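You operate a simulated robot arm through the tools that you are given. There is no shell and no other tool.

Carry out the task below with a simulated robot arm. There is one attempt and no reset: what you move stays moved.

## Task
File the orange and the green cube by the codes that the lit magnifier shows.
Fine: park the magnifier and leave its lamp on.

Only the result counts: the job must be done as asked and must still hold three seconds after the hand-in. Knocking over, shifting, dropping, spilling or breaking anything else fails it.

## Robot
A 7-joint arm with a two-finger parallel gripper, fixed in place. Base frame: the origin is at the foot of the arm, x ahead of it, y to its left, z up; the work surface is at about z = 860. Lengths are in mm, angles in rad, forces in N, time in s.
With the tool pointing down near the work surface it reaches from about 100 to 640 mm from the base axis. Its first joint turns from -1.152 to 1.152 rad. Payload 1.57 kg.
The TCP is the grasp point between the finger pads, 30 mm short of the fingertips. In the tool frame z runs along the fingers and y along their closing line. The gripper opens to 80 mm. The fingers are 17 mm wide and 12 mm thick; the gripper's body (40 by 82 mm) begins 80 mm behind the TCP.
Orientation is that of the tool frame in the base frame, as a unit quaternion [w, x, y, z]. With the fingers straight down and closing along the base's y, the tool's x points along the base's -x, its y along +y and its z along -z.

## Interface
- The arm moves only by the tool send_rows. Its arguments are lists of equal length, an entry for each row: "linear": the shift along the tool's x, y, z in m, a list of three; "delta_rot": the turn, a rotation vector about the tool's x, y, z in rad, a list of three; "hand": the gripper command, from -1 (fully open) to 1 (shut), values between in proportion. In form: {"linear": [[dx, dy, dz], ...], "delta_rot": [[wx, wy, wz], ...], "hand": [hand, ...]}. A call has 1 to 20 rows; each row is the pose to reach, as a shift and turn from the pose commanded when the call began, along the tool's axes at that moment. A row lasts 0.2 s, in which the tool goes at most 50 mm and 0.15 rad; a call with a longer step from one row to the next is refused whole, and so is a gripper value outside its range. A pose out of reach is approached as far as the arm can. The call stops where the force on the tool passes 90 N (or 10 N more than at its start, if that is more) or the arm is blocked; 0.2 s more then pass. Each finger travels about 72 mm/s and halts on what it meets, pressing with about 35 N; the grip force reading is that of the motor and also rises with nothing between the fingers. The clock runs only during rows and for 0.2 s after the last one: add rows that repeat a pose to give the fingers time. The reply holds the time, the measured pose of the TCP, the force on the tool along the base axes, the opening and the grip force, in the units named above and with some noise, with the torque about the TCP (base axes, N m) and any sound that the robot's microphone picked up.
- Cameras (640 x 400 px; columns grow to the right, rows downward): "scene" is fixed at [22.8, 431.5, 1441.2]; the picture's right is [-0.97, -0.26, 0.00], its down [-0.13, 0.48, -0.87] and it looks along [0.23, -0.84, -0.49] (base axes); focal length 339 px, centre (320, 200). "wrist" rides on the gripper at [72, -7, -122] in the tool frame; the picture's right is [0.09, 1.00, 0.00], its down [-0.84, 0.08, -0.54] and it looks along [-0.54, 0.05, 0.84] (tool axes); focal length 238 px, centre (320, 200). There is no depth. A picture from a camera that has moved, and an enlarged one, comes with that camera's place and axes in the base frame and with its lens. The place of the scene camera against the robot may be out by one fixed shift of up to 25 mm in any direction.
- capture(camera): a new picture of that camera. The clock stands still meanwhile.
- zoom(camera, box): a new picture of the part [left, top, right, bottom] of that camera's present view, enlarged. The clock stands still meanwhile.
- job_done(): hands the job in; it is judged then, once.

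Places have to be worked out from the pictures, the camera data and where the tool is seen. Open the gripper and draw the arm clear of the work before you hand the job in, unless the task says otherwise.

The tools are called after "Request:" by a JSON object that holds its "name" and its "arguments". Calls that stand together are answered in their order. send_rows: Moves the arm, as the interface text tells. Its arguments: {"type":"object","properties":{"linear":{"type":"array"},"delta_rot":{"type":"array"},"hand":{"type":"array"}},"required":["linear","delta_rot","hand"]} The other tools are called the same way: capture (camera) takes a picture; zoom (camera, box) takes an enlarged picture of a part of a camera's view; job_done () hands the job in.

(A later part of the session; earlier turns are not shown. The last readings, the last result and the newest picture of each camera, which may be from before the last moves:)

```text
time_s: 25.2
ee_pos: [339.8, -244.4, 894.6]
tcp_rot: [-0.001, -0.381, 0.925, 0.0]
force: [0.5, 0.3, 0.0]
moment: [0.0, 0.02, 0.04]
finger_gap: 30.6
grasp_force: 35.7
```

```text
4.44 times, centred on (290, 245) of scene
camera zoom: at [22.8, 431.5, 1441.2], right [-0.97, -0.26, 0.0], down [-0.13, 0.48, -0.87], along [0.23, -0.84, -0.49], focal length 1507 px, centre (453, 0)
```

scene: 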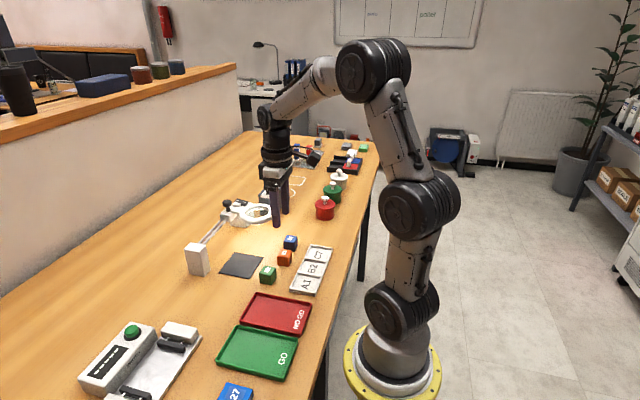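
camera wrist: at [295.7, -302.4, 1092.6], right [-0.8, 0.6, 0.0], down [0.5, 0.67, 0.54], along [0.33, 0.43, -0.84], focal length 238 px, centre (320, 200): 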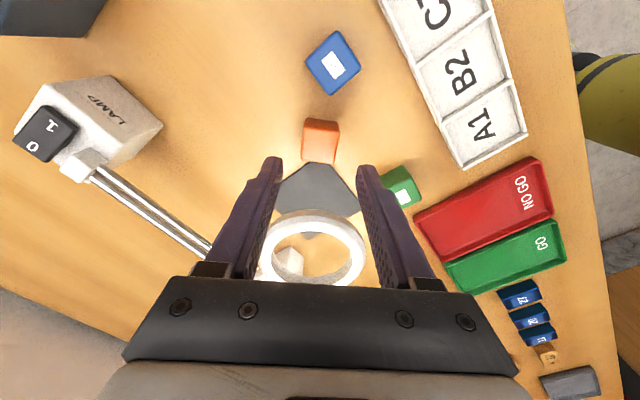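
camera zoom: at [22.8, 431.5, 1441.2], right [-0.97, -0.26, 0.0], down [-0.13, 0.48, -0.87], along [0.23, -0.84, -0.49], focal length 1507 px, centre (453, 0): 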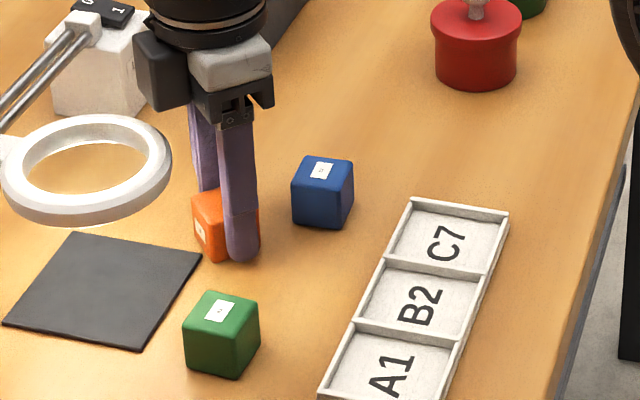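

Gripped at 30.6 mm and 35.7 N. I lift very slowly by 12 mm and check that it holds.

Request:
{"name": "send_rows", "arguments": {"linear": [[0, 0, -0.001], [0, 0, -0.002], [0, 0, -0.004], [0, 0, -0.006], [0, 0, -0.008], [0, 0, -0.01], [0, 0, -0.012], [0, 0, -0.012]], "delta_rot": [[0, 0, 0], [0, 0, 0], [0, 0, 0], [0, 0, 0], [0, 0, 0], [0, 0, 0], [0, 0, 0], [0, 0, 0]], "hand": [1, 1, 1, 1, 1, 1, 1, 1]}}

Request:
{"name": "zoom", "arguments": {"camera": "scene", "box": [250, 200, 330, 290]}}

Request:
{"name": "zoom", "arguments": {"camera": "wrist", "box": [220, 80, 420, 240]}}

```text
time_s: 27.0
ee_pos: [340.0, -244.9, 905.7]
tcp_rot: [0.0, -0.382, 0.924, 0.0]
force: [-0.3, -0.2, 0.4]
moment: [0.01, 0.01, 0.0]
finger_gap: 30.5
grasp_force: 35.0
```

```text
4.44 times, centred on (290, 245) of scene
camera zoom: at [22.8, 431.5, 1441.2], right [-0.97, -0.26, 0.0], down [-0.13, 0.48, -0.87], along [0.23, -0.84, -0.49], focal length 1507 px, centre (453, 0)
```

zoom: 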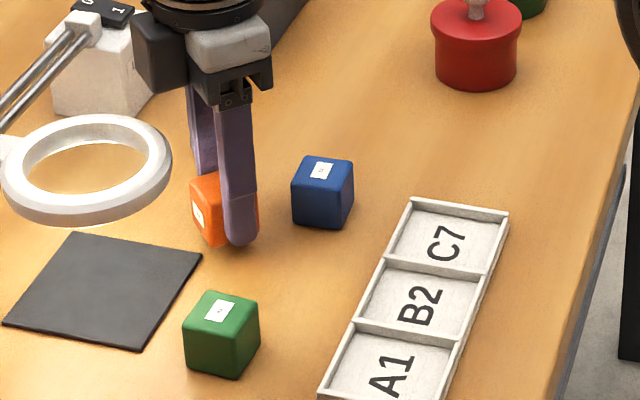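

```text
2.50 times, centred on (320, 160) of wrist
camera zoom: at [293.3, -300.2, 1028.6], right [-0.77, 0.64, 0.0], down [0.54, 0.65, 0.54], along [0.35, 0.42, -0.84], focal length 596 px, centre (320, 300)
```

zoom: 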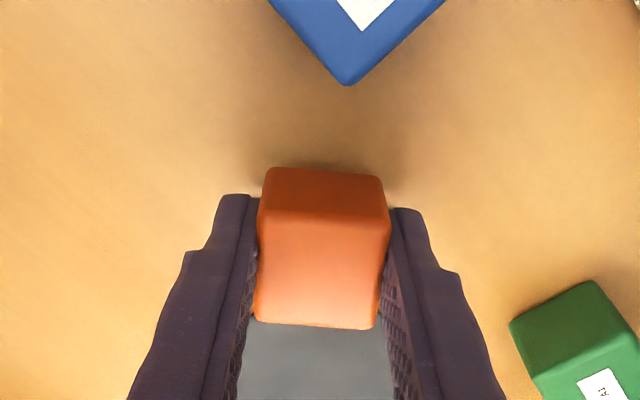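

The grip holds with a slow lift. I carry the cube slowly to free space near (310, -228) while turning the tool square, so that the label side will face +x.

Request:
{"name": "send_rows", "arguments": {"linear": [[0, 0, -0.003], [0, 0, -0.007], [0, 0, -0.012], [0.001, 0.004, -0.017], [0.0023, 0.0083, -0.022], [0.0035, 0.0125, -0.022], [0.0047, 0.0166, -0.022], [0.0058, 0.0208, -0.022], [0.007, 0.025, -0.022], [0.0081, 0.029, -0.022], [0.0088, 0.0315, -0.022], [0.0093, 0.0332, -0.022], [0.0093, 0.0332, -0.022]], "delta_rot": [[0, 0, 0], [0, 0, 0], [0, 0, 0.02], [0, 0, 0.08], [0, 0, 0.16], [0, 0, 0.25], [0, 0, 0.34], [0, 0, 0.44], [0, 0, 0.54], [0, 0, 0.64], [0, 0, 0.73], [0, 0, 0.7825], [0, 0, 0.7825]], "hand": [1, 1, 1, 1, 1, 1, 1, 1, 1, 1, 1, 1, 1]}}

Request:
{"name": "zoom", "arguments": {"camera": "scene", "box": [250, 200, 330, 290]}}

Request:
{"name": "capture", "arguments": {"camera": "wrist"}}

```text
time_s: 29.8
ee_pos: [310.8, -227.4, 929.0]
tcp_rot: [0.0, 0.0, 1.0, 0.0]
force: [0.0, 0.9, -0.1]
moment: [0.01, 0.0, 0.01]
finger_gap: 30.6
grasp_force: 34.9
```

```text
4.44 times, centred on (290, 245) of scene
camera zoom: at [22.8, 431.5, 1441.2], right [-0.97, -0.26, 0.0], down [-0.13, 0.48, -0.87], along [0.23, -0.84, -0.49], focal length 1507 px, centre (453, 0)
```

zoom: 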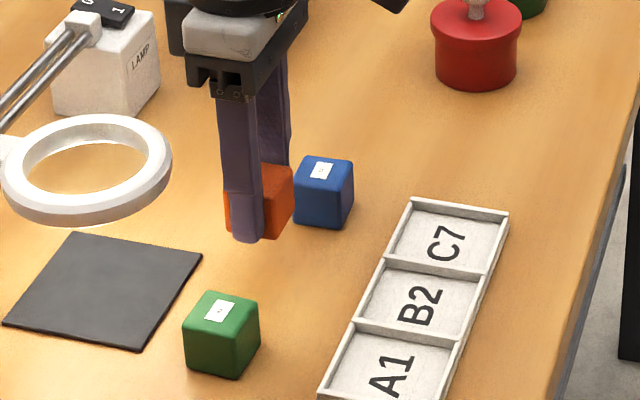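

```text
taken
camera wrist: at [237.6, -234.6, 1050.7], right [-0.09, 1.0, 0.0], down [0.84, 0.08, 0.54], along [0.54, 0.05, -0.84], focal length 238 px, centre (320, 200)
```

wrist: 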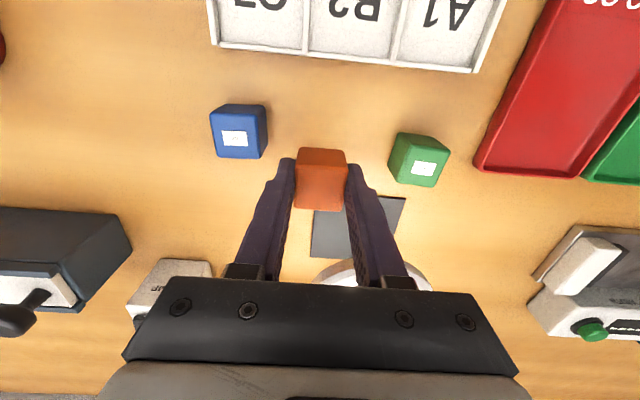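

Still held firmly. Now I tilt the tool forward about the closing line by about 52°, in place, so that the label side turns upward.

Request:
{"name": "send_rows", "arguments": {"linear": [[0, 0, 0], [0, 0, 0], [0, 0, 0], [0, 0, 0], [0, 0, 0], [0, 0, 0], [0, 0, 0], [0, 0, 0], [0, 0, 0], [0, 0, 0], [0, 0, 0], [0, 0, 0], [0, 0, 0]], "delta_rot": [[0, -0.04, 0], [0, -0.1, 0], [0, -0.17, 0], [0, -0.25, 0], [0, -0.33, 0], [0, -0.41, 0], [0, -0.49, 0], [0, -0.57, 0], [0, -0.65, 0], [0, -0.73, 0], [0, -0.81, 0], [0, -0.88, 0], [0, -0.92, 0]], "hand": [1, 1, 1, 1, 1, 1, 1, 1, 1, 1, 1, 1, 1]}}

Request:
{"name": "zoom", "arguments": {"camera": "scene", "box": [220, 150, 380, 300]}}

Request:
{"name": "capture", "arguments": {"camera": "wrist"}}

```text
time_s: 32.6
ee_pos: [310.0, -227.2, 927.8]
tcp_rot: [0.445, -0.001, 0.895, 0.0]
force: [-0.6, -0.2, -1.0]
moment: [-0.02, -0.03, 0.01]
finger_gap: 30.7
grasp_force: 35.0
```

```text
2.67 times, centred on (300, 225) of scene
camera zoom: at [22.8, 431.5, 1441.2], right [-0.97, -0.26, 0.0], down [-0.13, 0.48, -0.87], along [0.23, -0.84, -0.49], focal length 904 px, centre (373, 133)
```

zoom: 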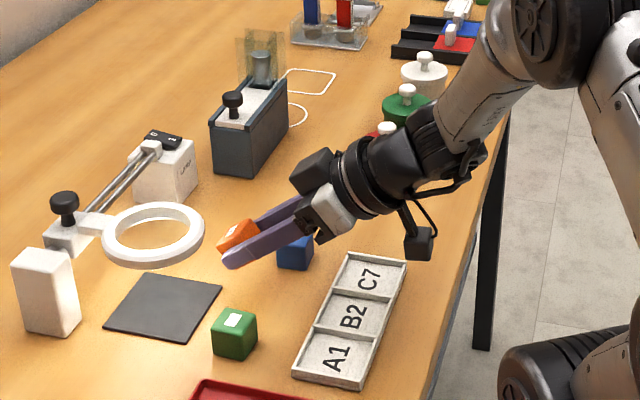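

```text
taken
camera wrist: at [169.2, -234.8, 945.1], right [-0.06, 1.0, -0.07], down [0.07, 0.08, 0.99], along [1.0, 0.05, -0.08], focal length 238 px, centre (320, 200)
```

wrist: 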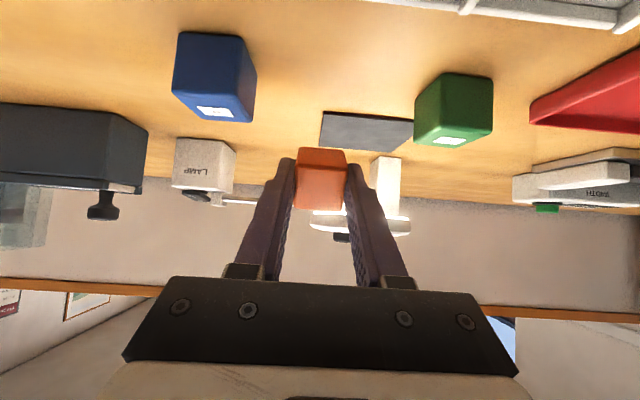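

The tilt came out clean and the label side now points up and forward. I lower straight down until the cube's edge is just about on the table.

Request:
{"name": "send_rows", "arguments": {"linear": [[0.004, 0, 0.003], [0.0095, 0, 0.0073], [0.0151, 0, 0.0115], [0.0199, 0, 0.0151], [0.0239, 0, 0.0182], [0.0263, 0, 0.02], [0.0263, 0, 0.02]], "delta_rot": [[0, 0, 0], [0, 0, 0], [0, 0, 0], [0, 0, 0], [0, 0, 0], [0, 0, 0], [0, 0, 0]], "hand": [1, 1, 1, 1, 1, 1, 1]}}

Request:
{"name": "zoom", "arguments": {"camera": "scene", "box": [250, 190, 350, 280]}}

Request:
{"name": "capture", "arguments": {"camera": "wrist"}}

```text
time_s: 34.2
ee_pos: [308.8, -226.9, 895.0]
tcp_rot: [0.444, 0.0, 0.896, 0.0]
force: [-0.4, -0.7, -0.3]
moment: [-0.03, 0.0, 0.02]
finger_gap: 30.6
grasp_force: 35.1
```

```text
4.44 times, centred on (300, 235) of scene
camera zoom: at [22.8, 431.5, 1441.2], right [-0.97, -0.26, 0.0], down [-0.13, 0.48, -0.87], along [0.23, -0.84, -0.49], focal length 1507 px, centre (409, 44)
```

zoom: 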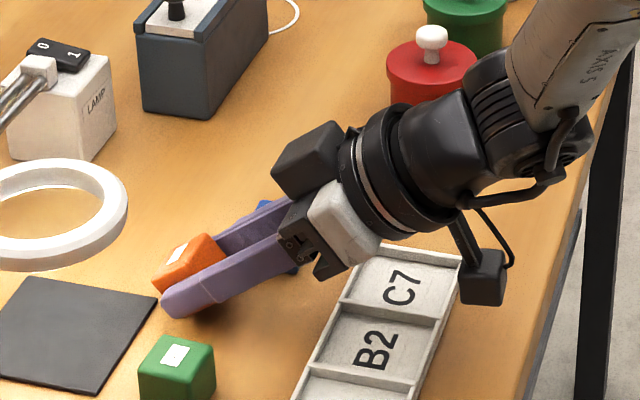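

```text
taken
camera wrist: at [169.2, -234.6, 911.9], right [-0.06, 1.0, -0.07], down [0.08, 0.08, 0.99], along [1.0, 0.05, -0.08], focal length 238 px, centre (320, 200)
```

wrist: 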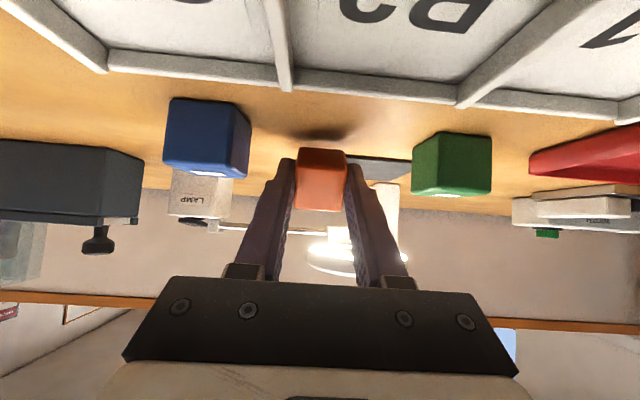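

The cube's lower edge is a couple of millimetres above the table. I ease down the rest and open just enough to let it settle onto its face.

Request:
{"name": "send_rows", "arguments": {"linear": [[0.0008, 0, 0.0006], [0.0016, 0, 0.0012], [0.0024, 0, 0.0018], [0.0024, 0, 0.0018]], "delta_rot": [[0, 0, 0], [0, 0, 0], [0, 0, 0], [0, 0, 0]], "hand": [1, 1, 1, 1]}}

Request:
{"name": "zoom", "arguments": {"camera": "scene", "box": [250, 210, 310, 270]}}

```text
time_s: 35.2
ee_pos: [310.0, -226.1, 892.0]
tcp_rot: [0.444, 0.0, 0.896, 0.001]
force: [-0.2, 0.1, -0.1]
moment: [-0.01, 0.01, 0.01]
finger_gap: 30.6
grasp_force: 35.4
```

```text
6.67 times, centred on (280, 240) of scene
camera zoom: at [22.8, 431.5, 1441.2], right [-0.97, -0.26, 0.0], down [-0.13, 0.48, -0.87], along [0.23, -0.84, -0.49], focal length 2261 px, centre (587, -67)
```

zoom: 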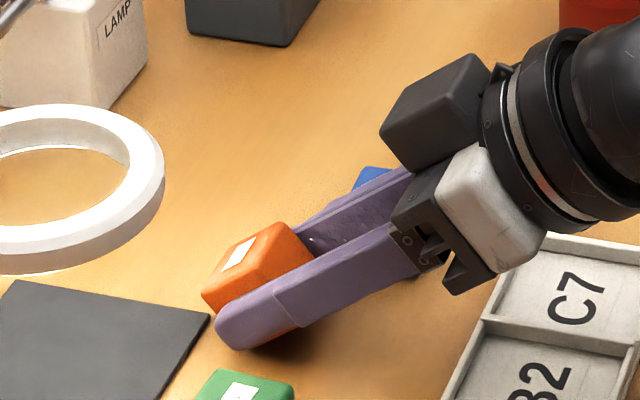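

No contact force yet. I lower another couple of millimetres in fine steps.

Request:
{"name": "send_rows", "arguments": {"linear": [[0.0008, 0, 0.0006], [0.0016, 0, 0.0012], [0.0016, 0, 0.0012]], "delta_rot": [[0, 0, 0], [0, 0, 0], [0, 0, 0]], "hand": [1, 1, 1]}}

```text
time_s: 36.0
ee_pos: [310.6, -228.4, 892.2]
tcp_rot: [0.446, -0.001, 0.895, -0.001]
force: [1.0, 1.4, 10.2]
moment: [0.07, -0.2, 0.04]
finger_gap: 30.6
grasp_force: 34.7
```

Contact reads about 10 N, so the edge is on the table. I open so that the cube settles flat.

Request:
{"name": "send_rows", "arguments": {"linear": [[0, 0, 0], [0, 0, 0], [0, 0, 0], [0, 0, 0]], "delta_rot": [[0, 0, 0], [0, 0, 0], [0, 0, 0], [0, 0, 0]], "hand": [-0.05, -0.05, -0.05, -0.05]}}

Request:
{"name": "zoom", "arguments": {"camera": "scene", "box": [250, 210, 310, 270]}}

Request:
{"name": "capture", "arguments": {"camera": "wrist"}}

```text
time_s: 37.0
ee_pos: [308.5, -225.9, 891.3]
tcp_rot: [0.444, 0.0, 0.896, 0.0]
force: [-0.8, -0.1, 0.2]
moment: [-0.02, 0.02, 0.02]
finger_gap: 42.2
grasp_force: 0.0
```

```text
6.67 times, centred on (280, 240) of scene
camera zoom: at [22.8, 431.5, 1441.2], right [-0.97, -0.26, 0.0], down [-0.13, 0.48, -0.87], along [0.23, -0.84, -0.49], focal length 2261 px, centre (587, -67)
```

zoom: 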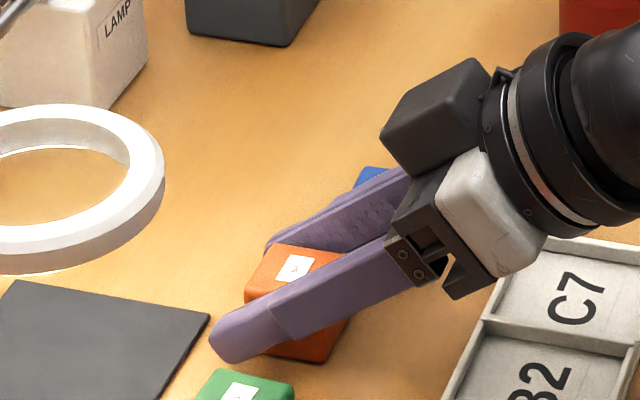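

```text
taken
camera wrist: at [169.0, -234.4, 907.5], right [-0.06, 1.0, -0.07], down [0.08, 0.08, 0.99], along [1.0, 0.05, -0.08], focal length 238 px, centre (320, 200)
```

wrist: 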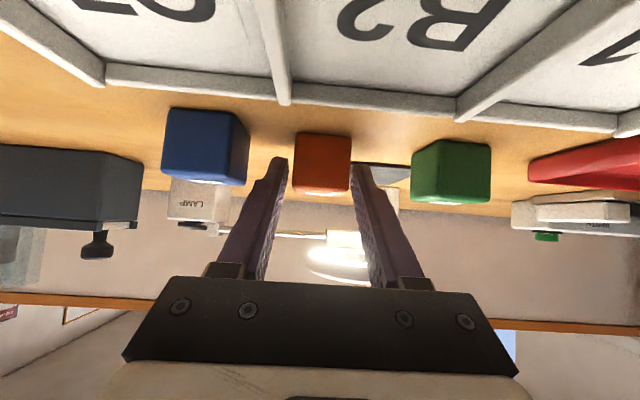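

The cube is upright again with its label on top. I rise straight up and un-tilt the tool.

Request:
{"name": "send_rows", "arguments": {"linear": [[-0.008, 0, -0.006], [-0.0239, 0, -0.0182], [-0.0477, 0, -0.0363], [-0.0716, 0, -0.0545], [-0.0716, 0, -0.0545], [-0.0716, 0, -0.0545], [-0.0716, 0, -0.0545], [-0.0716, 0, -0.0545], [-0.0716, 0, -0.0545], [-0.0716, 0, -0.0545], [-0.0716, 0, -0.0545], [-0.0716, 0, -0.0545]], "delta_rot": [[0, 0, 0], [0, 0, 0], [0, 0.1, 0], [0, 0.22, 0], [0, 0.35, 0], [0, 0.48, 0], [0, 0.61, 0], [0, 0.73, 0], [0, 0.83, 0], [0, 0.9, 0], [0, 0.92, 0], [0, 0.92, 0]], "hand": [-0.05, -0.05, -0.05, -0.05, -0.05, -0.05, -0.05, -0.05, -0.05, -0.05, -0.05, -0.05]}}

Request:
{"name": "capture", "arguments": {"camera": "wrist"}}

Request:
{"name": "zoom", "arguments": {"camera": "wrist", "box": [240, 80, 400, 180]}}

Request:
{"name": "zoom", "arguments": {"camera": "scene", "box": [170, 160, 330, 300]}}

```text
time_s: 39.6
ee_pos: [309.1, -227.2, 980.3]
tcp_rot: [0.001, 0.0, 1.0, 0.0]
force: [0.3, 0.7, -0.2]
moment: [0.03, 0.02, 0.0]
finger_gap: 42.0
grasp_force: 0.0
```

```text
taken
camera wrist: at [237.8, -234.3, 1102.8], right [-0.09, 1.0, 0.0], down [0.84, 0.08, 0.54], along [0.54, 0.05, -0.84], focal length 238 px, centre (320, 200)
```

wrist: 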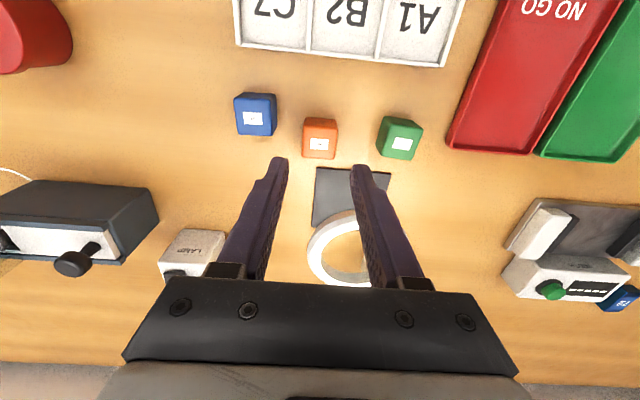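

```text
4.00 times, centred on (320, 130) of wrist
camera zoom: at [237.8, -234.3, 1102.8], right [-0.09, 1.0, 0.0], down [0.84, 0.08, 0.54], along [0.54, 0.05, -0.84], focal length 953 px, centre (320, 480)
```

zoom: 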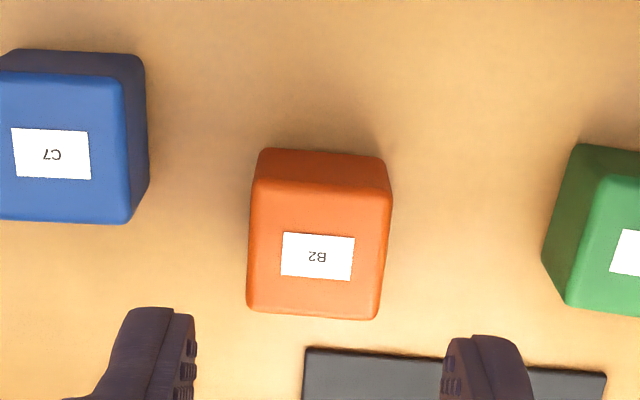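

```text
2.86 times, centred on (250, 230) of scene
camera zoom: at [22.8, 431.5, 1441.2], right [-0.97, -0.26, 0.0], down [-0.13, 0.48, -0.87], along [0.23, -0.84, -0.49], focal length 969 px, centre (520, 114)
```

zoom: 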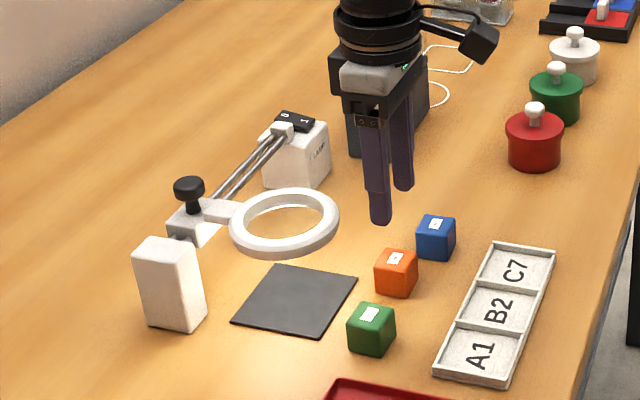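

Orange is upright again and its print reads "B2", but the lit lens decides. I slide the magnifier back towards home to free the pad, so I go to the knob at about (477, -186).

Request:
{"name": "send_rows", "arguments": {"linear": [[0, 0, -0.03], [0, 0, -0.065], [-0.04, 0.01, -0.065], [-0.08, 0.02, -0.065], [-0.12, 0.03, -0.065], [-0.155, 0.039, -0.065], [-0.167, 0.0417, -0.065], [-0.167, 0.0417, -0.065]], "delta_rot": [[0, 0, 0], [0, 0, 0], [0, 0, 0], [0, 0, 0], [0, 0, 0], [0, 0, 0], [0, 0, 0], [0, 0, 0]], "hand": [0, 0, 0, 0, 0, 0, 0, 0]}}

Request:
{"name": "zoom", "arguments": {"camera": "wrist", "box": [220, 60, 420, 200]}}

Request:
{"name": "capture", "arguments": {"camera": "wrist"}}

```text
time_s: 41.4
ee_pos: [476.7, -185.3, 1045.7]
tcp_rot: [0.0, 0.0, 1.0, 0.001]
force: [0.0, -0.6, 0.1]
moment: [-0.03, 0.0, 0.01]
finger_gap: 40.1
grasp_force: 0.0
```

```text
2.86 times, centred on (320, 130) of wrist
camera zoom: at [405.0, -191.9, 1167.9], right [-0.09, 1.0, 0.0], down [0.84, 0.08, 0.54], along [0.54, 0.05, -0.84], focal length 681 px, centre (320, 400)
```

zoom: 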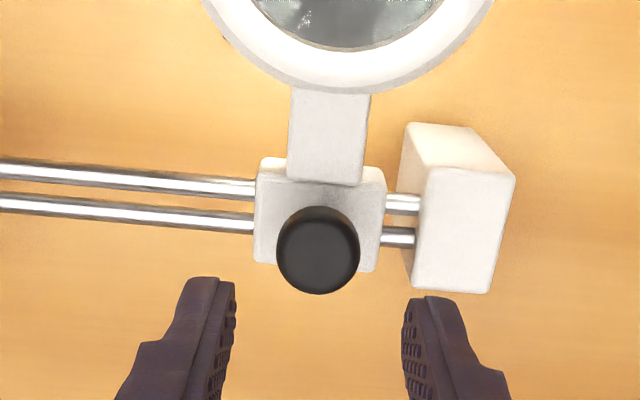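

```text
taken
camera wrist: at [405.0, -191.9, 1167.9], right [-0.09, 1.0, 0.0], down [0.84, 0.08, 0.54], along [0.54, 0.05, -0.84], focal length 238 px, centre (320, 200)
```

wrist: 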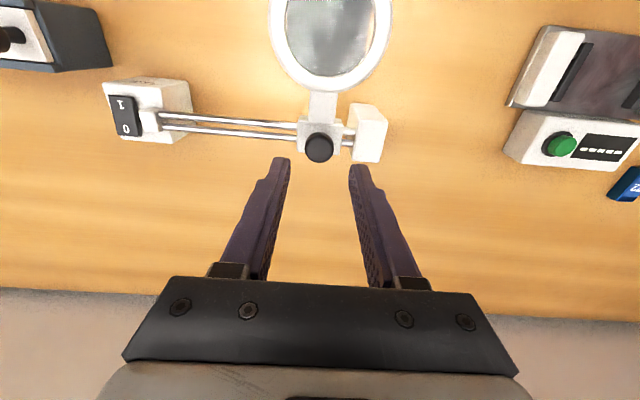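

The knob is right under the TCP. I narrow to 34 mm, to stay clear of the post, and descend over it.

Request:
{"name": "send_rows", "arguments": {"linear": [[0.0, -0.001, 0.0], [0.0, -0.001, 0.02], [0.0, -0.001, 0.04], [0.0, -0.001, 0.055], [0.0, -0.001, 0.063], [0.0, -0.001, 0.063]], "delta_rot": [[0, 0, 0], [0, 0, 0], [0, 0, 0], [0, 0, 0], [0, 0, 0], [0, 0, 0]], "hand": [0.15, 0.15, 0.15, 0.15, 0.15, 0.27]}}

Request:
{"name": "zoom", "arguments": {"camera": "scene", "box": [170, 150, 290, 290]}}

```text
time_s: 42.8
ee_pos: [476.9, -185.0, 983.0]
tcp_rot: [0.0, 0.0, 1.0, 0.0]
force: [-1.2, -1.1, 0.1]
moment: [0.03, 0.0, 0.03]
finger_gap: 29.4
grasp_force: 0.0
```

```text
2.86 times, centred on (230, 220) of scene
camera zoom: at [22.8, 431.5, 1441.2], right [-0.97, -0.26, 0.0], down [-0.13, 0.48, -0.87], along [0.23, -0.84, -0.49], focal length 969 px, centre (577, 143)
```

zoom: 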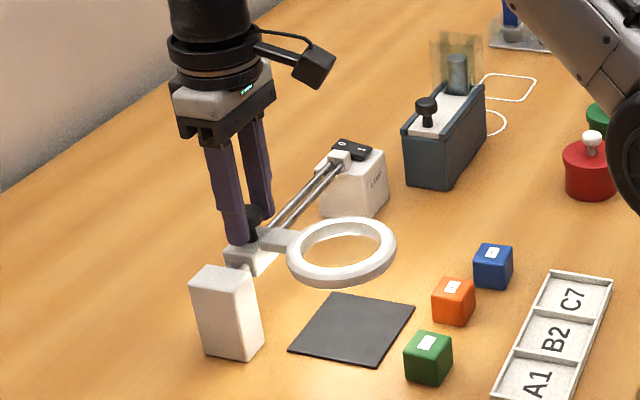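

The fingers straddle the knob. I push the carriage back in -y to its home spot, slowing at the end and watching the force.

Request:
{"name": "send_rows", "arguments": {"linear": [[0, -0.006, 0], [0, -0.014, 0], [0, -0.022, 0], [0, -0.03, 0], [0, -0.038, 0], [0, -0.046, 0], [0, -0.054, 0], [0, -0.062, 0], [0, -0.07, 0], [0, -0.078, 0], [0, -0.086, 0], [0, -0.094, 0], [0, -0.102, 0], [0, -0.108, 0], [0, -0.112, 0], [0, -0.115, 0], [0, -0.117, 0], [0, -0.117, 0]], "delta_rot": [[0, 0, 0], [0, 0, 0], [0, 0, 0], [0, 0, 0], [0, 0, 0], [0, 0, 0], [0, 0, 0], [0, 0, 0], [0, 0, 0], [0, 0, 0], [0, 0, 0], [0, 0, 0], [0, 0, 0], [0, 0, 0], [0, 0, 0], [0, 0, 0], [0, 0, 0], [0, 0, 0]], "hand": [0.27, 0.27, 0.27, 0.27, 0.27, 0.27, 0.27, 0.27, 0.27, 0.27, 0.27, 0.27, 0.27, 0.27, 0.27, 0.27, 0.27, 0.27]}}

Request:
{"name": "zoom", "arguments": {"camera": "scene", "box": [170, 150, 290, 290]}}

Request:
{"name": "zoom", "arguments": {"camera": "wrist", "box": [220, 60, 420, 200]}}

```text
time_s: 46.6
ee_pos: [476.1, -303.6, 981.8]
tcp_rot: [0.0, -0.001, 1.0, 0.0]
force: [-0.3, 3.1, 1.2]
moment: [0.11, 0.04, 0.0]
finger_gap: 32.3
grasp_force: 1.4
```

```text
2.86 times, centred on (230, 220) of scene
camera zoom: at [22.8, 431.6, 1441.1], right [-0.97, -0.26, 0.0], down [-0.13, 0.48, -0.87], along [0.23, -0.84, -0.49], focal length 969 px, centre (577, 143)
```

zoom: 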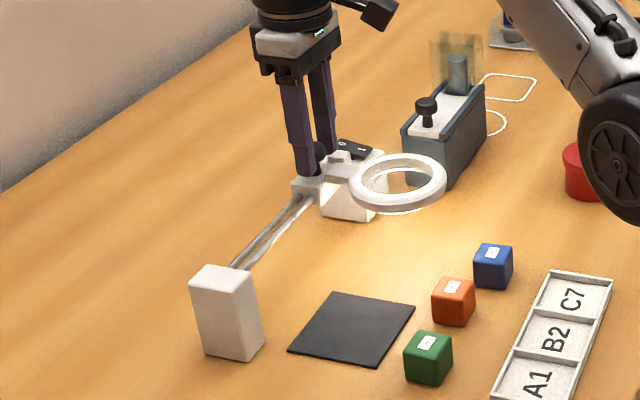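

```text
2.86 times, centred on (320, 130) of wrist
camera zoom: at [404.8, -310.5, 1104.4], right [-0.09, 1.0, 0.0], down [0.84, 0.08, 0.54], along [0.54, 0.05, -0.84], focal length 681 px, centre (320, 400)
```

zoom: 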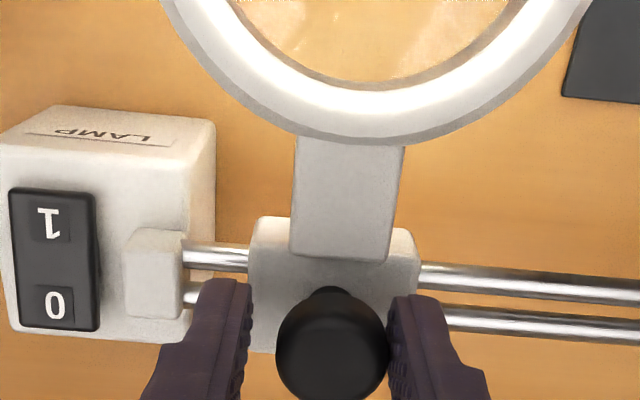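

The carriage has reached its end of travel at the original home position: 3 N of reaction, and one finger was pushed slightly open. I back off, rise and return above the orange cube at about (313, -228).

Request:
{"name": "send_rows", "arguments": {"linear": [[0, 0.002, 0], [0, 0.002, -0.03], [0, 0.002, -0.07], [0, 0.002, -0.09], [0.04, 0.02, -0.09], [0.08, 0.037, -0.09], [0.12, 0.056, -0.09], [0.1636, 0.0761, -0.08], [0.1636, 0.0761, -0.04], [0.1636, 0.0761, 0.0], [0.1636, 0.0761, 0.02], [0.1636, 0.0761, 0.02]], "delta_rot": [[0, 0, 0], [0, 0, 0], [0, 0, 0], [0, 0, 0], [0, 0, 0], [0, 0, 0], [0, 0, 0], [0, 0, 0], [0, 0, 0], [0, 0, 0], [0, 0, 0], [0, 0, 0]], "hand": [0.2, 0.2, 0.2, 0.2, -0.1, -0.1, -0.1, -0.1, -0.1, -0.1, -0.1, -0.1]}}

Request:
{"name": "zoom", "arguments": {"camera": "wrist", "box": [240, 80, 400, 180]}}

Request:
{"name": "zoom", "arguments": {"camera": "scene", "box": [170, 150, 340, 290]}}

```text
time_s: 49.2
ee_pos: [312.1, -228.3, 961.9]
tcp_rot: [0.0, 0.0, 1.0, -0.001]
force: [0.3, 0.4, -0.1]
moment: [0.03, 0.0, 0.03]
finger_gap: 43.8
grasp_force: 0.1
```

```text
4.00 times, centred on (320, 130) of wrist
camera zoom: at [240.6, -234.7, 1084.1], right [-0.09, 1.0, 0.0], down [0.84, 0.08, 0.54], along [0.54, 0.05, -0.84], focal length 953 px, centre (320, 480)
```

zoom: 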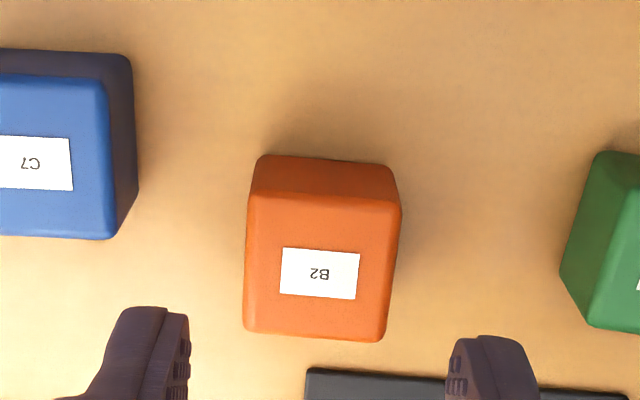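

```text
2.86 times, centred on (255, 220) of scene
camera zoom: at [22.8, 431.5, 1441.2], right [-0.97, -0.26, 0.0], down [-0.13, 0.48, -0.87], along [0.23, -0.84, -0.49], focal length 969 px, centre (506, 143)
```

zoom: 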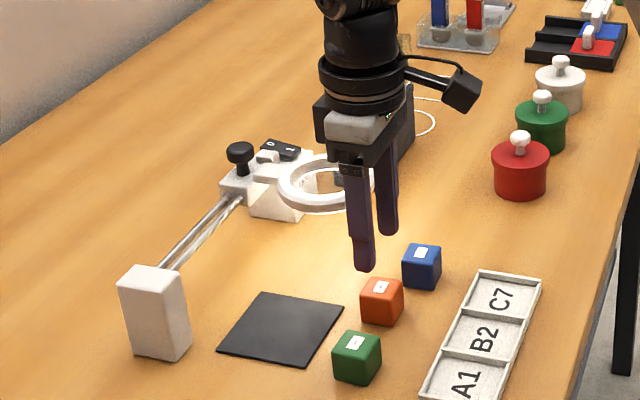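

The cube is centred below the fingers. I descend to z ≈ 894, grip fully and start a slow lift in the same call.

Request:
{"name": "send_rows", "arguments": {"linear": [[0, 0, 0.025], [0, 0, 0.05], [0, 0, 0.062], [0, 0, 0.068], [0, 0, 0.068], [0, 0, 0.068], [0, 0, 0.068], [0, 0, 0.068], [0, 0, 0.067], [0, 0, 0.065], [0, 0, 0.063], [0, 0, 0.06], [0, 0, 0.057], [0, 0, 0.054], [0, 0, 0.054]], "delta_rot": [[0, 0, 0], [0, 0, 0], [0, 0, 0], [0, 0, 0], [0, 0, 0], [0, 0, 0], [0, 0, 0], [0, 0, 0], [0, 0, 0], [0, 0, 0], [0, 0, 0], [0, 0, 0], [0, 0, 0], [0, 0, 0], [0, 0, 0]], "hand": [-0.1, -0.1, -0.1, -0.1, 1, 1, 1, 1, 1, 1, 1, 1, 1, 1, 1]}}

Request:
{"name": "zoom", "arguments": {"camera": "wrist", "box": [220, 80, 420, 240]}}

```text
time_s: 52.4
ee_pos: [313.2, -227.9, 909.1]
tcp_rot: [-0.001, 0.0, 1.0, 0.001]
force: [1.2, -0.1, -0.3]
moment: [-0.06, -0.01, 0.02]
finger_gap: 30.5
grasp_force: 34.9
```

```text
2.50 times, centred on (320, 160) of wrist
camera zoom: at [241.1, -234.5, 1030.9], right [-0.09, 1.0, 0.0], down [0.84, 0.08, 0.54], along [0.54, 0.05, -0.84], focal length 596 px, centre (320, 300)
```

zoom: 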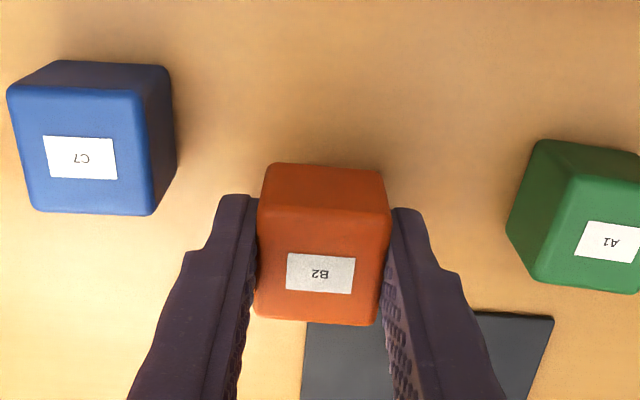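

Held firmly. I carry it slowly over to the pad centre at about (394, -185).

Request:
{"name": "send_rows", "arguments": {"linear": [[-0.001, 0.0005, -0.004], [-0.004, 0.002, -0.009], [-0.01, 0.005, -0.014], [-0.018, 0.0095, -0.018], [-0.027, 0.0143, -0.02], [-0.036, 0.019, -0.02], [-0.045, 0.0238, -0.02], [-0.054, 0.0285, -0.02], [-0.063, 0.0333, -0.02], [-0.071, 0.0375, -0.02], [-0.077, 0.0407, -0.02], [-0.08, 0.0423, -0.02], [-0.081, 0.0428, -0.02], [-0.081, 0.0428, -0.02]], "delta_rot": [[0, 0, 0], [0, 0, 0], [0, 0, 0], [0, 0, 0], [0, 0, 0], [0, 0, 0], [0, 0, 0], [0, 0, 0], [0, 0, 0], [0, 0, 0], [0, 0, 0], [0, 0, 0], [0, 0, 0], [0, 0, 0]], "hand": [1, 1, 1, 1, 1, 1, 1, 1, 1, 1, 1, 1, 1, 1]}}

Request:
{"name": "capture", "arguments": {"camera": "wrist"}}

Request:
{"name": "zoom", "arguments": {"camera": "scene", "box": [190, 180, 310, 290]}}

```text
time_s: 55.4
ee_pos: [393.5, -184.2, 928.8]
tcp_rot: [0.0, 0.0, 1.0, 0.0]
force: [0.4, 0.0, -0.7]
moment: [0.01, -0.01, -0.01]
finger_gap: 30.4
grasp_force: 35.2
```

```text
taken
camera wrist: at [322.2, -191.7, 1050.6], right [-0.09, 1.0, 0.0], down [0.84, 0.08, 0.54], along [0.54, 0.05, -0.84], focal length 238 px, centre (320, 200)
```

wrist: 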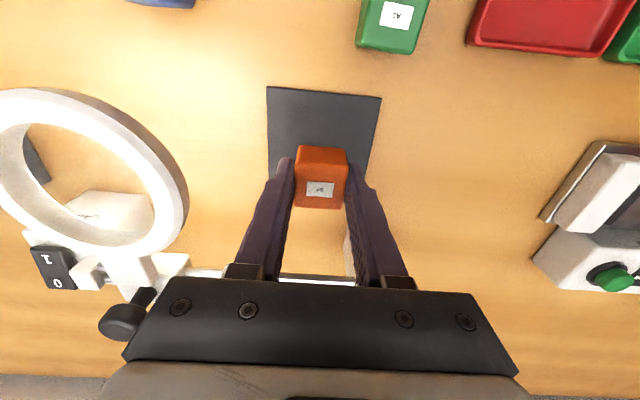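

```text
3.64 times, centred on (250, 235) of scene
camera zoom: at [22.8, 431.5, 1441.2], right [-0.97, -0.26, 0.0], down [-0.13, 0.48, -0.87], along [0.23, -0.84, -0.49], focal length 1233 px, centre (574, 73)
```

zoom: 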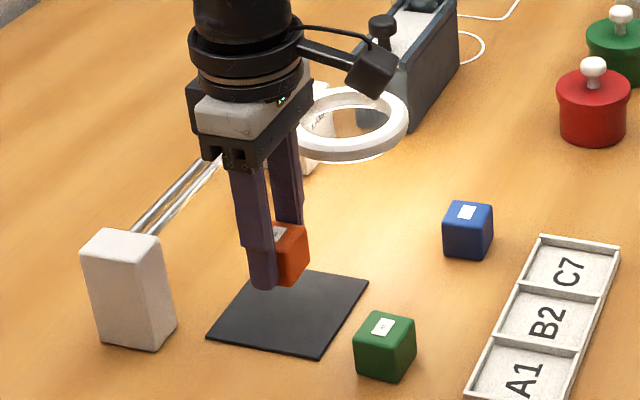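

The cube is over the pad centre (392, -186). I lower it gently and feel for contact.

Request:
{"name": "send_rows", "arguments": {"linear": [[0, 0, 0.005], [0, 0, 0.012], [0, 0, 0.019], [0, 0, 0.025], [0, 0, 0.029], [0, 0, 0.0305], [0, 0, 0.0315], [0, 0, 0.0315]], "delta_rot": [[0, 0, 0], [0, 0, 0], [0, 0, 0], [0, 0, 0], [0, 0, 0], [0, 0, 0], [0, 0, 0], [0, 0, 0]], "hand": [1, 1, 1, 1, 1, 1, 1, 1]}}

Request:
{"name": "zoom", "arguments": {"camera": "scene", "box": [210, 220, 290, 290]}}

```text
time_s: 57.2
ee_pos: [392.9, -184.4, 896.9]
tcp_rot: [0.0, -0.001, 1.0, 0.0]
force: [-1.6, 0.6, 5.3]
moment: [0.0, 0.07, 0.03]
finger_gap: 30.5
grasp_force: 34.5
```

```text
5.71 times, centred on (250, 255) of scene
camera zoom: at [22.7, 431.5, 1441.2], right [-0.97, -0.26, 0.0], down [-0.13, 0.48, -0.87], along [0.23, -0.84, -0.49], focal length 1938 px, centre (720, -114)
```

zoom: 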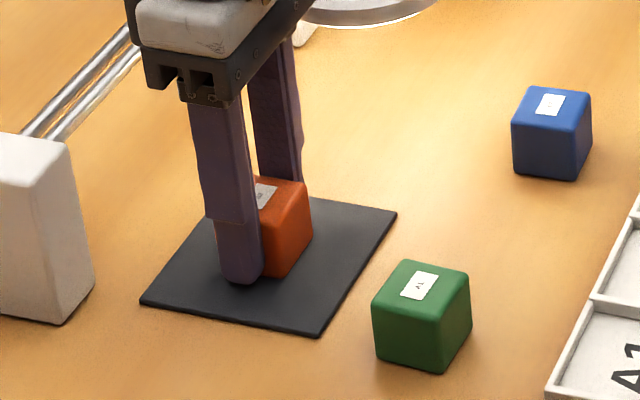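

Contact is 5 N, so the cube is on the pad. I release, rise straight up, then go back to the knob at home (477, -301).

Request:
{"name": "send_rows", "arguments": {"linear": [[0, 0, 0], [0, 0, 0], [0, 0, 0], [0, 0, -0.01], [0, 0, -0.04], [0, 0, -0.08], [0, 0, -0.12], [0, 0, -0.165], [-0.02, -0.03, -0.165], [-0.045, -0.062, -0.165], [-0.065, -0.092, -0.165], [-0.0826, -0.117, -0.155], [-0.0826, -0.117, -0.155]], "delta_rot": [[0, 0, 0], [0, 0, 0], [0, 0, 0], [0, 0, 0], [0, 0, 0], [0, 0, 0], [0, 0, 0], [0, 0, 0], [0, 0, 0], [0, 0, 0], [0, 0, 0], [0, 0, 0], [0, 0, 0]], "hand": [-0.2, -0.2, -0.2, -0.2, -0.2, -0.2, -0.2, -0.2, 0, 0, 0, 0, 0]}}

Request:
{"name": "zoom", "arguments": {"camera": "wrist", "box": [220, 60, 420, 200]}}

Request:
{"name": "zoom", "arguments": {"camera": "scene", "box": [170, 150, 310, 290]}}

```text
time_s: 60.0
ee_pos: [476.0, -301.3, 1051.7]
tcp_rot: [0.0, -0.001, 1.0, 0.0]
force: [0.5, -0.1, -0.1]
moment: [-0.01, -0.04, 0.04]
finger_gap: 40.3
grasp_force: 0.0
```

```text
2.86 times, centred on (320, 130) of wrist
camera zoom: at [404.7, -309.2, 1173.6], right [-0.09, 1.0, 0.0], down [0.84, 0.08, 0.54], along [0.54, 0.05, -0.84], focal length 681 px, centre (320, 400)
```

zoom: 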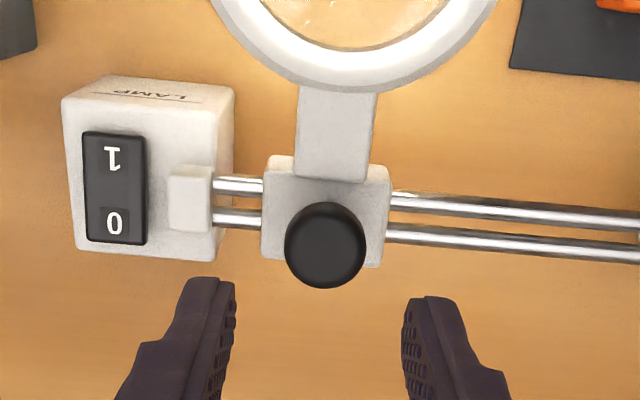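

```text
2.86 times, centred on (240, 220) of scene
camera zoom: at [22.8, 431.5, 1441.2], right [-0.97, -0.26, 0.0], down [-0.13, 0.48, -0.87], along [0.23, -0.84, -0.49], focal length 969 px, centre (549, 143)
```

zoom: 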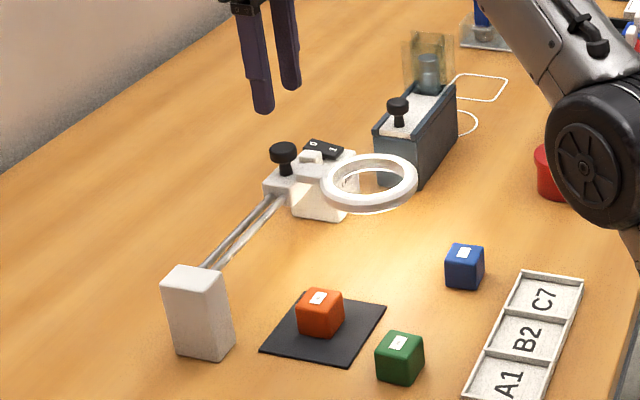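

Orange sits on the pad. I lower onto the knob again and slide the lit magnifier over it.

Request:
{"name": "send_rows", "arguments": {"linear": [[0, 0.001, 0.02], [0, 0.001, 0.045], [0, 0.001, 0.06], [0, 0.001, 0.069], [0, 0.001, 0.069], [0, 0.006, 0.069], [0, 0.014, 0.069], [0, 0.022, 0.069], [0, 0.03, 0.069], [0, 0.038, 0.069], [0, 0.046, 0.069], [0, 0.054, 0.069], [0, 0.062, 0.069], [0, 0.07, 0.069], [0, 0.078, 0.069], [0, 0.086, 0.069], [0, 0.092, 0.069], [0, 0.092, 0.069]], "delta_rot": [[0, 0, 0], [0, 0, 0], [0, 0, 0], [0, 0, 0], [0, 0, 0], [0, 0, 0], [0, 0, 0], [0, 0, 0], [0, 0, 0], [0, 0, 0], [0, 0, 0], [0, 0, 0], [0, 0, 0], [0, 0, 0], [0, 0, 0], [0, 0, 0], [0, 0, 0], [0, 0, 0]], "hand": [0, 0, 0, 0, 0.27, 0.27, 0.27, 0.27, 0.27, 0.27, 0.27, 0.27, 0.27, 0.27, 0.27, 0.27, 0.27, 0.27]}}

Request:
{"name": "zoom", "arguments": {"camera": "scene", "box": [170, 180, 310, 300]}}

```text
time_s: 63.8
ee_pos: [476.5, -209.0, 983.1]
tcp_rot: [0.0, 0.0, 1.0, -0.001]
force: [1.0, -0.3, 1.2]
moment: [-0.01, 0.0, -0.03]
finger_gap: 29.7
grasp_force: 0.2
```

```text
3.33 times, centred on (240, 240) of scene
camera zoom: at [22.8, 431.5, 1441.2], right [-0.97, -0.26, 0.0], down [-0.13, 0.48, -0.87], along [0.23, -0.84, -0.49], focal length 1131 px, centre (587, 67)
```

zoom: 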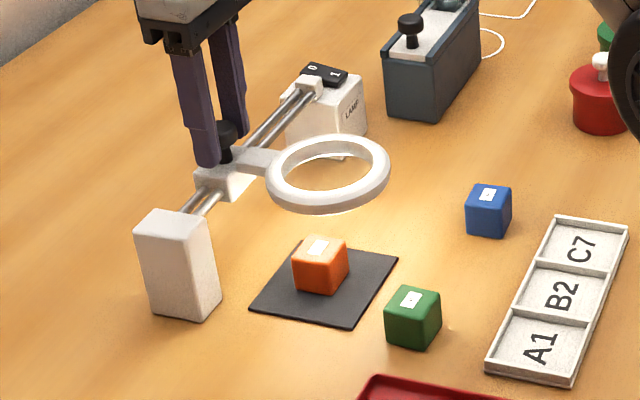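

Clear so far. I push the remaining ~26 mm to centre the lens over the cube.

Request:
{"name": "send_rows", "arguments": {"linear": [[0, 0.006, 0], [0, 0.012, 0], [0, 0.018, 0], [0, 0.023, 0], [0, 0.026, 0], [0, 0.026, 0]], "delta_rot": [[0, 0, 0], [0, 0, 0], [0, 0, 0], [0, 0, 0], [0, 0, 0], [0, 0, 0]], "hand": [0.27, 0.27, 0.27, 0.27, 0.27, 0.27]}}

Request:
{"name": "zoom", "arguments": {"camera": "scene", "box": [200, 210, 280, 280]}}

Request:
{"name": "capture", "arguments": {"camera": "wrist"}}

```text
time_s: 65.2
ee_pos: [476.6, -183.7, 982.7]
tcp_rot: [-0.001, 0.0, 1.0, 0.0]
force: [0.1, 0.5, 0.8]
moment: [-0.04, 0.0, -0.02]
finger_gap: 29.2
grasp_force: 0.0
```

```text
5.71 times, centred on (240, 245) of scene
camera zoom: at [22.8, 431.5, 1441.2], right [-0.97, -0.26, 0.0], down [-0.13, 0.48, -0.87], along [0.23, -0.84, -0.49], focal length 1938 px, centre (777, -57)
```

zoom: 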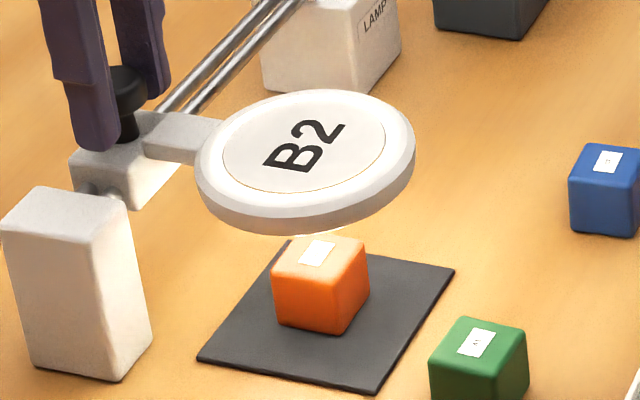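

```text
taken
camera wrist: at [404.5, -190.9, 1104.8], right [-0.09, 1.0, 0.0], down [0.84, 0.08, 0.54], along [0.54, 0.05, -0.84], focal length 238 px, centre (320, 200)
```

wrist: 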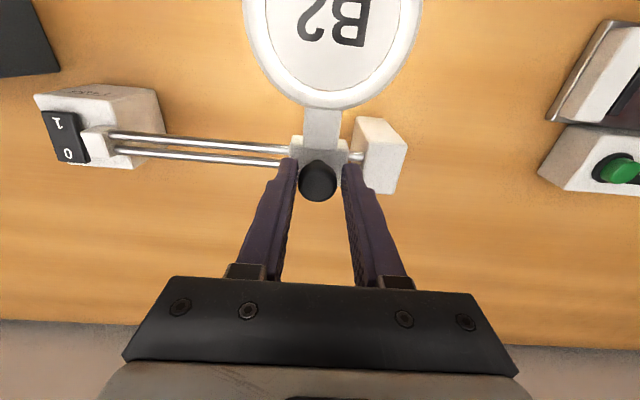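

The lit lens shows "B2" for the orange cube. I push the magnifier back home and will then file orange in B2.

Request:
{"name": "send_rows", "arguments": {"linear": [[0, -0.006, 0], [0, -0.014, 0], [0, -0.022, 0], [0, -0.03, 0], [0, -0.038, 0], [0, -0.046, 0], [0, -0.054, 0], [0, -0.062, 0], [0, -0.07, 0], [0, -0.078, 0], [0, -0.086, 0], [0, -0.094, 0], [0, -0.102, 0], [0, -0.109, 0], [0, -0.114, 0], [0, -0.117, 0], [0, -0.119, 0], [0, -0.119, 0]], "delta_rot": [[0, 0, 0], [0, 0, 0], [0, 0, 0], [0, 0, 0], [0, 0, 0], [0, 0, 0], [0, 0, 0], [0, 0, 0], [0, 0, 0], [0, 0, 0], [0, 0, 0], [0, 0, 0], [0, 0, 0], [0, 0, 0], [0, 0, 0], [0, 0, 0], [0, 0, 0], [0, 0, 0]], "hand": [0.27, 0.27, 0.27, 0.27, 0.27, 0.27, 0.27, 0.27, 0.27, 0.27, 0.27, 0.27, 0.27, 0.27, 0.27, 0.27, 0.27, 0.27]}}

Request:
{"name": "zoom", "arguments": {"camera": "scene", "box": [170, 160, 310, 290]}}

```text
time_s: 69.0
ee_pos: [476.8, -301.4, 982.9]
tcp_rot: [0.0, 0.001, 1.0, 0.0]
force: [1.1, 2.8, -0.2]
moment: [0.0, -0.02, -0.02]
finger_gap: 30.8
grasp_force: 1.1
```

```text
3.08 times, centred on (240, 225) of scene
camera zoom: at [22.8, 431.5, 1441.2], right [-0.97, -0.26, 0.0], down [-0.13, 0.48, -0.87], along [0.23, -0.84, -0.49], focal length 1044 px, centre (566, 123)
```

zoom: 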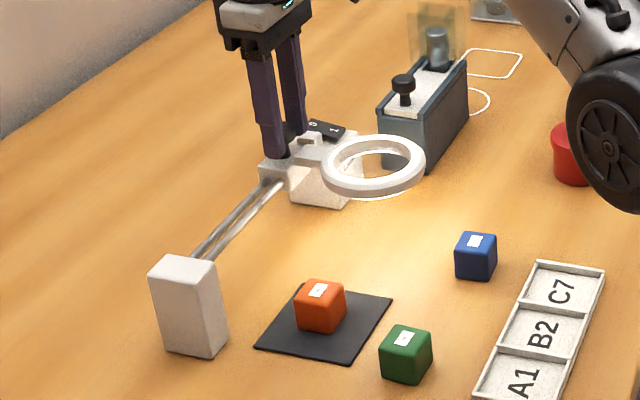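

Parked again (2.8 N at the end stop). I back off, rise and move above the orange cube on the pad.

Request:
{"name": "send_rows", "arguments": {"linear": [[0, 0.002, 0], [0, 0.002, -0.03], [0, 0.002, -0.07], [0, 0.002, -0.088], [0.02, 0.03, -0.088], [0.042, 0.06, -0.088], [0.063, 0.09, -0.088], [0.0834, 0.1182, -0.08], [0.0834, 0.1182, -0.04], [0.0834, 0.1182, 0.0], [0.0834, 0.1182, 0.01], [0.0834, 0.1182, 0.01]], "delta_rot": [[0, 0, 0], [0, 0, 0], [0, 0, 0], [0, 0, 0], [0, 0, 0], [0, 0, 0], [0, 0, 0], [0, 0, 0], [0, 0, 0], [0, 0, 0], [0, 0, 0], [0, 0, 0]], "hand": [0.2, 0.2, 0.2, 0.2, -0.2, -0.2, -0.2, -0.2, -0.2, -0.2, -0.2, -0.2]}}

Request:
{"name": "zoom", "arguments": {"camera": "wrist", "box": [220, 60, 420, 200]}}

```text
time_s: 71.6
ee_pos: [392.0, -185.5, 973.3]
tcp_rot: [0.0, 0.0, 1.0, 0.0]
force: [0.6, -0.8, -0.1]
moment: [0.0, 0.03, 0.01]
finger_gap: 47.9
grasp_force: 0.0
```

```text
2.86 times, centred on (320, 130) of wrist
camera zoom: at [321.2, -192.1, 1095.0], right [-0.09, 1.0, 0.0], down [0.84, 0.08, 0.54], along [0.54, 0.05, -0.84], focal length 681 px, centre (320, 400)
```

zoom: 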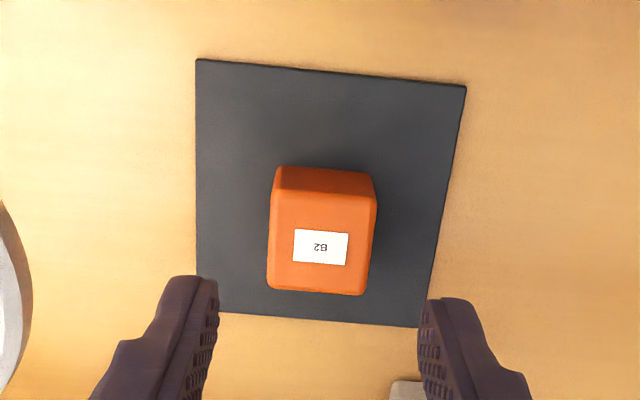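

The cube is still centred under the TCP. The tray walls are about 8–10 mm high, so I grip with the tips a bit higher on the cube (z ≈ 898) and lift slowly.

Request:
{"name": "send_rows", "arguments": {"linear": [[0, 0, 0.03], [0, 0, 0.055], [0, 0, 0.07], [0, 0, 0.0745], [0, 0, 0.0745], [0, 0, 0.0745], [0, 0, 0.0745], [0, 0, 0.0745], [0, 0, 0.0735], [0, 0, 0.072], [0, 0, 0.07], [0, 0, 0.067], [0, 0, 0.064], [0, 0, 0.061], [0, 0, 0.061]], "delta_rot": [[0, 0, 0], [0, 0, 0], [0, 0, 0], [0, 0, 0], [0, 0, 0], [0, 0, 0], [0, 0, 0], [0, 0, 0], [0, 0, 0], [0, 0, 0], [0, 0, 0], [0, 0, 0], [0, 0, 0], [0, 0, 0], [0, 0, 0]], "hand": [-0.2, -0.2, -0.2, -0.2, 1, 1, 1, 1, 1, 1, 1, 1, 1, 1, 1]}}

Request:
{"name": "zoom", "arguments": {"camera": "scene", "box": [200, 210, 280, 280]}}

Request:
{"name": "zoom", "arguments": {"camera": "wrist", "box": [220, 80, 420, 240]}}

```text
time_s: 74.8
ee_pos: [392.4, -184.0, 911.3]
tcp_rot: [0.001, 0.0, 1.0, 0.0]
force: [-0.4, -0.5, -0.4]
moment: [0.02, 0.0, 0.02]
finger_gap: 30.4
grasp_force: 34.8
```

```text
5.71 times, centred on (240, 245) of scene
camera zoom: at [22.8, 431.5, 1441.2], right [-0.97, -0.26, 0.0], down [-0.13, 0.48, -0.87], along [0.23, -0.84, -0.49], focal length 1938 px, centre (777, -57)
```

zoom: 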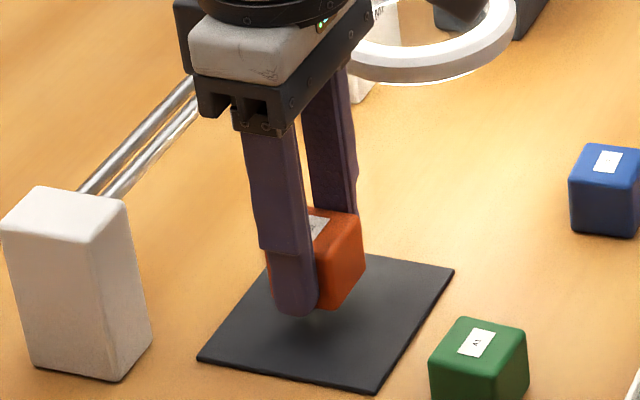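

```text
2.50 times, centred on (320, 160) of wrist
camera zoom: at [321.2, -191.3, 1034.0], right [-0.09, 1.0, 0.0], down [0.84, 0.08, 0.54], along [0.54, 0.05, -0.84], focal length 596 px, centre (320, 300)
```

zoom: 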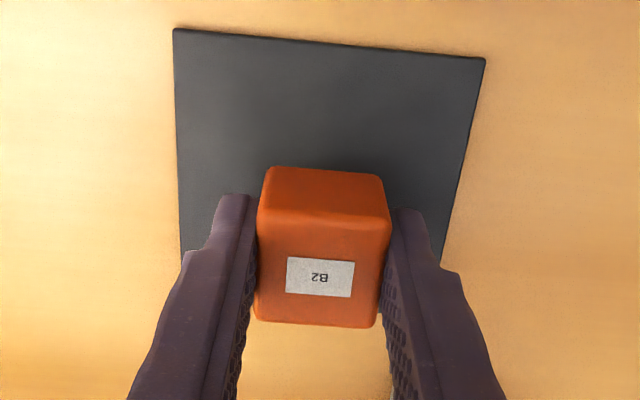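

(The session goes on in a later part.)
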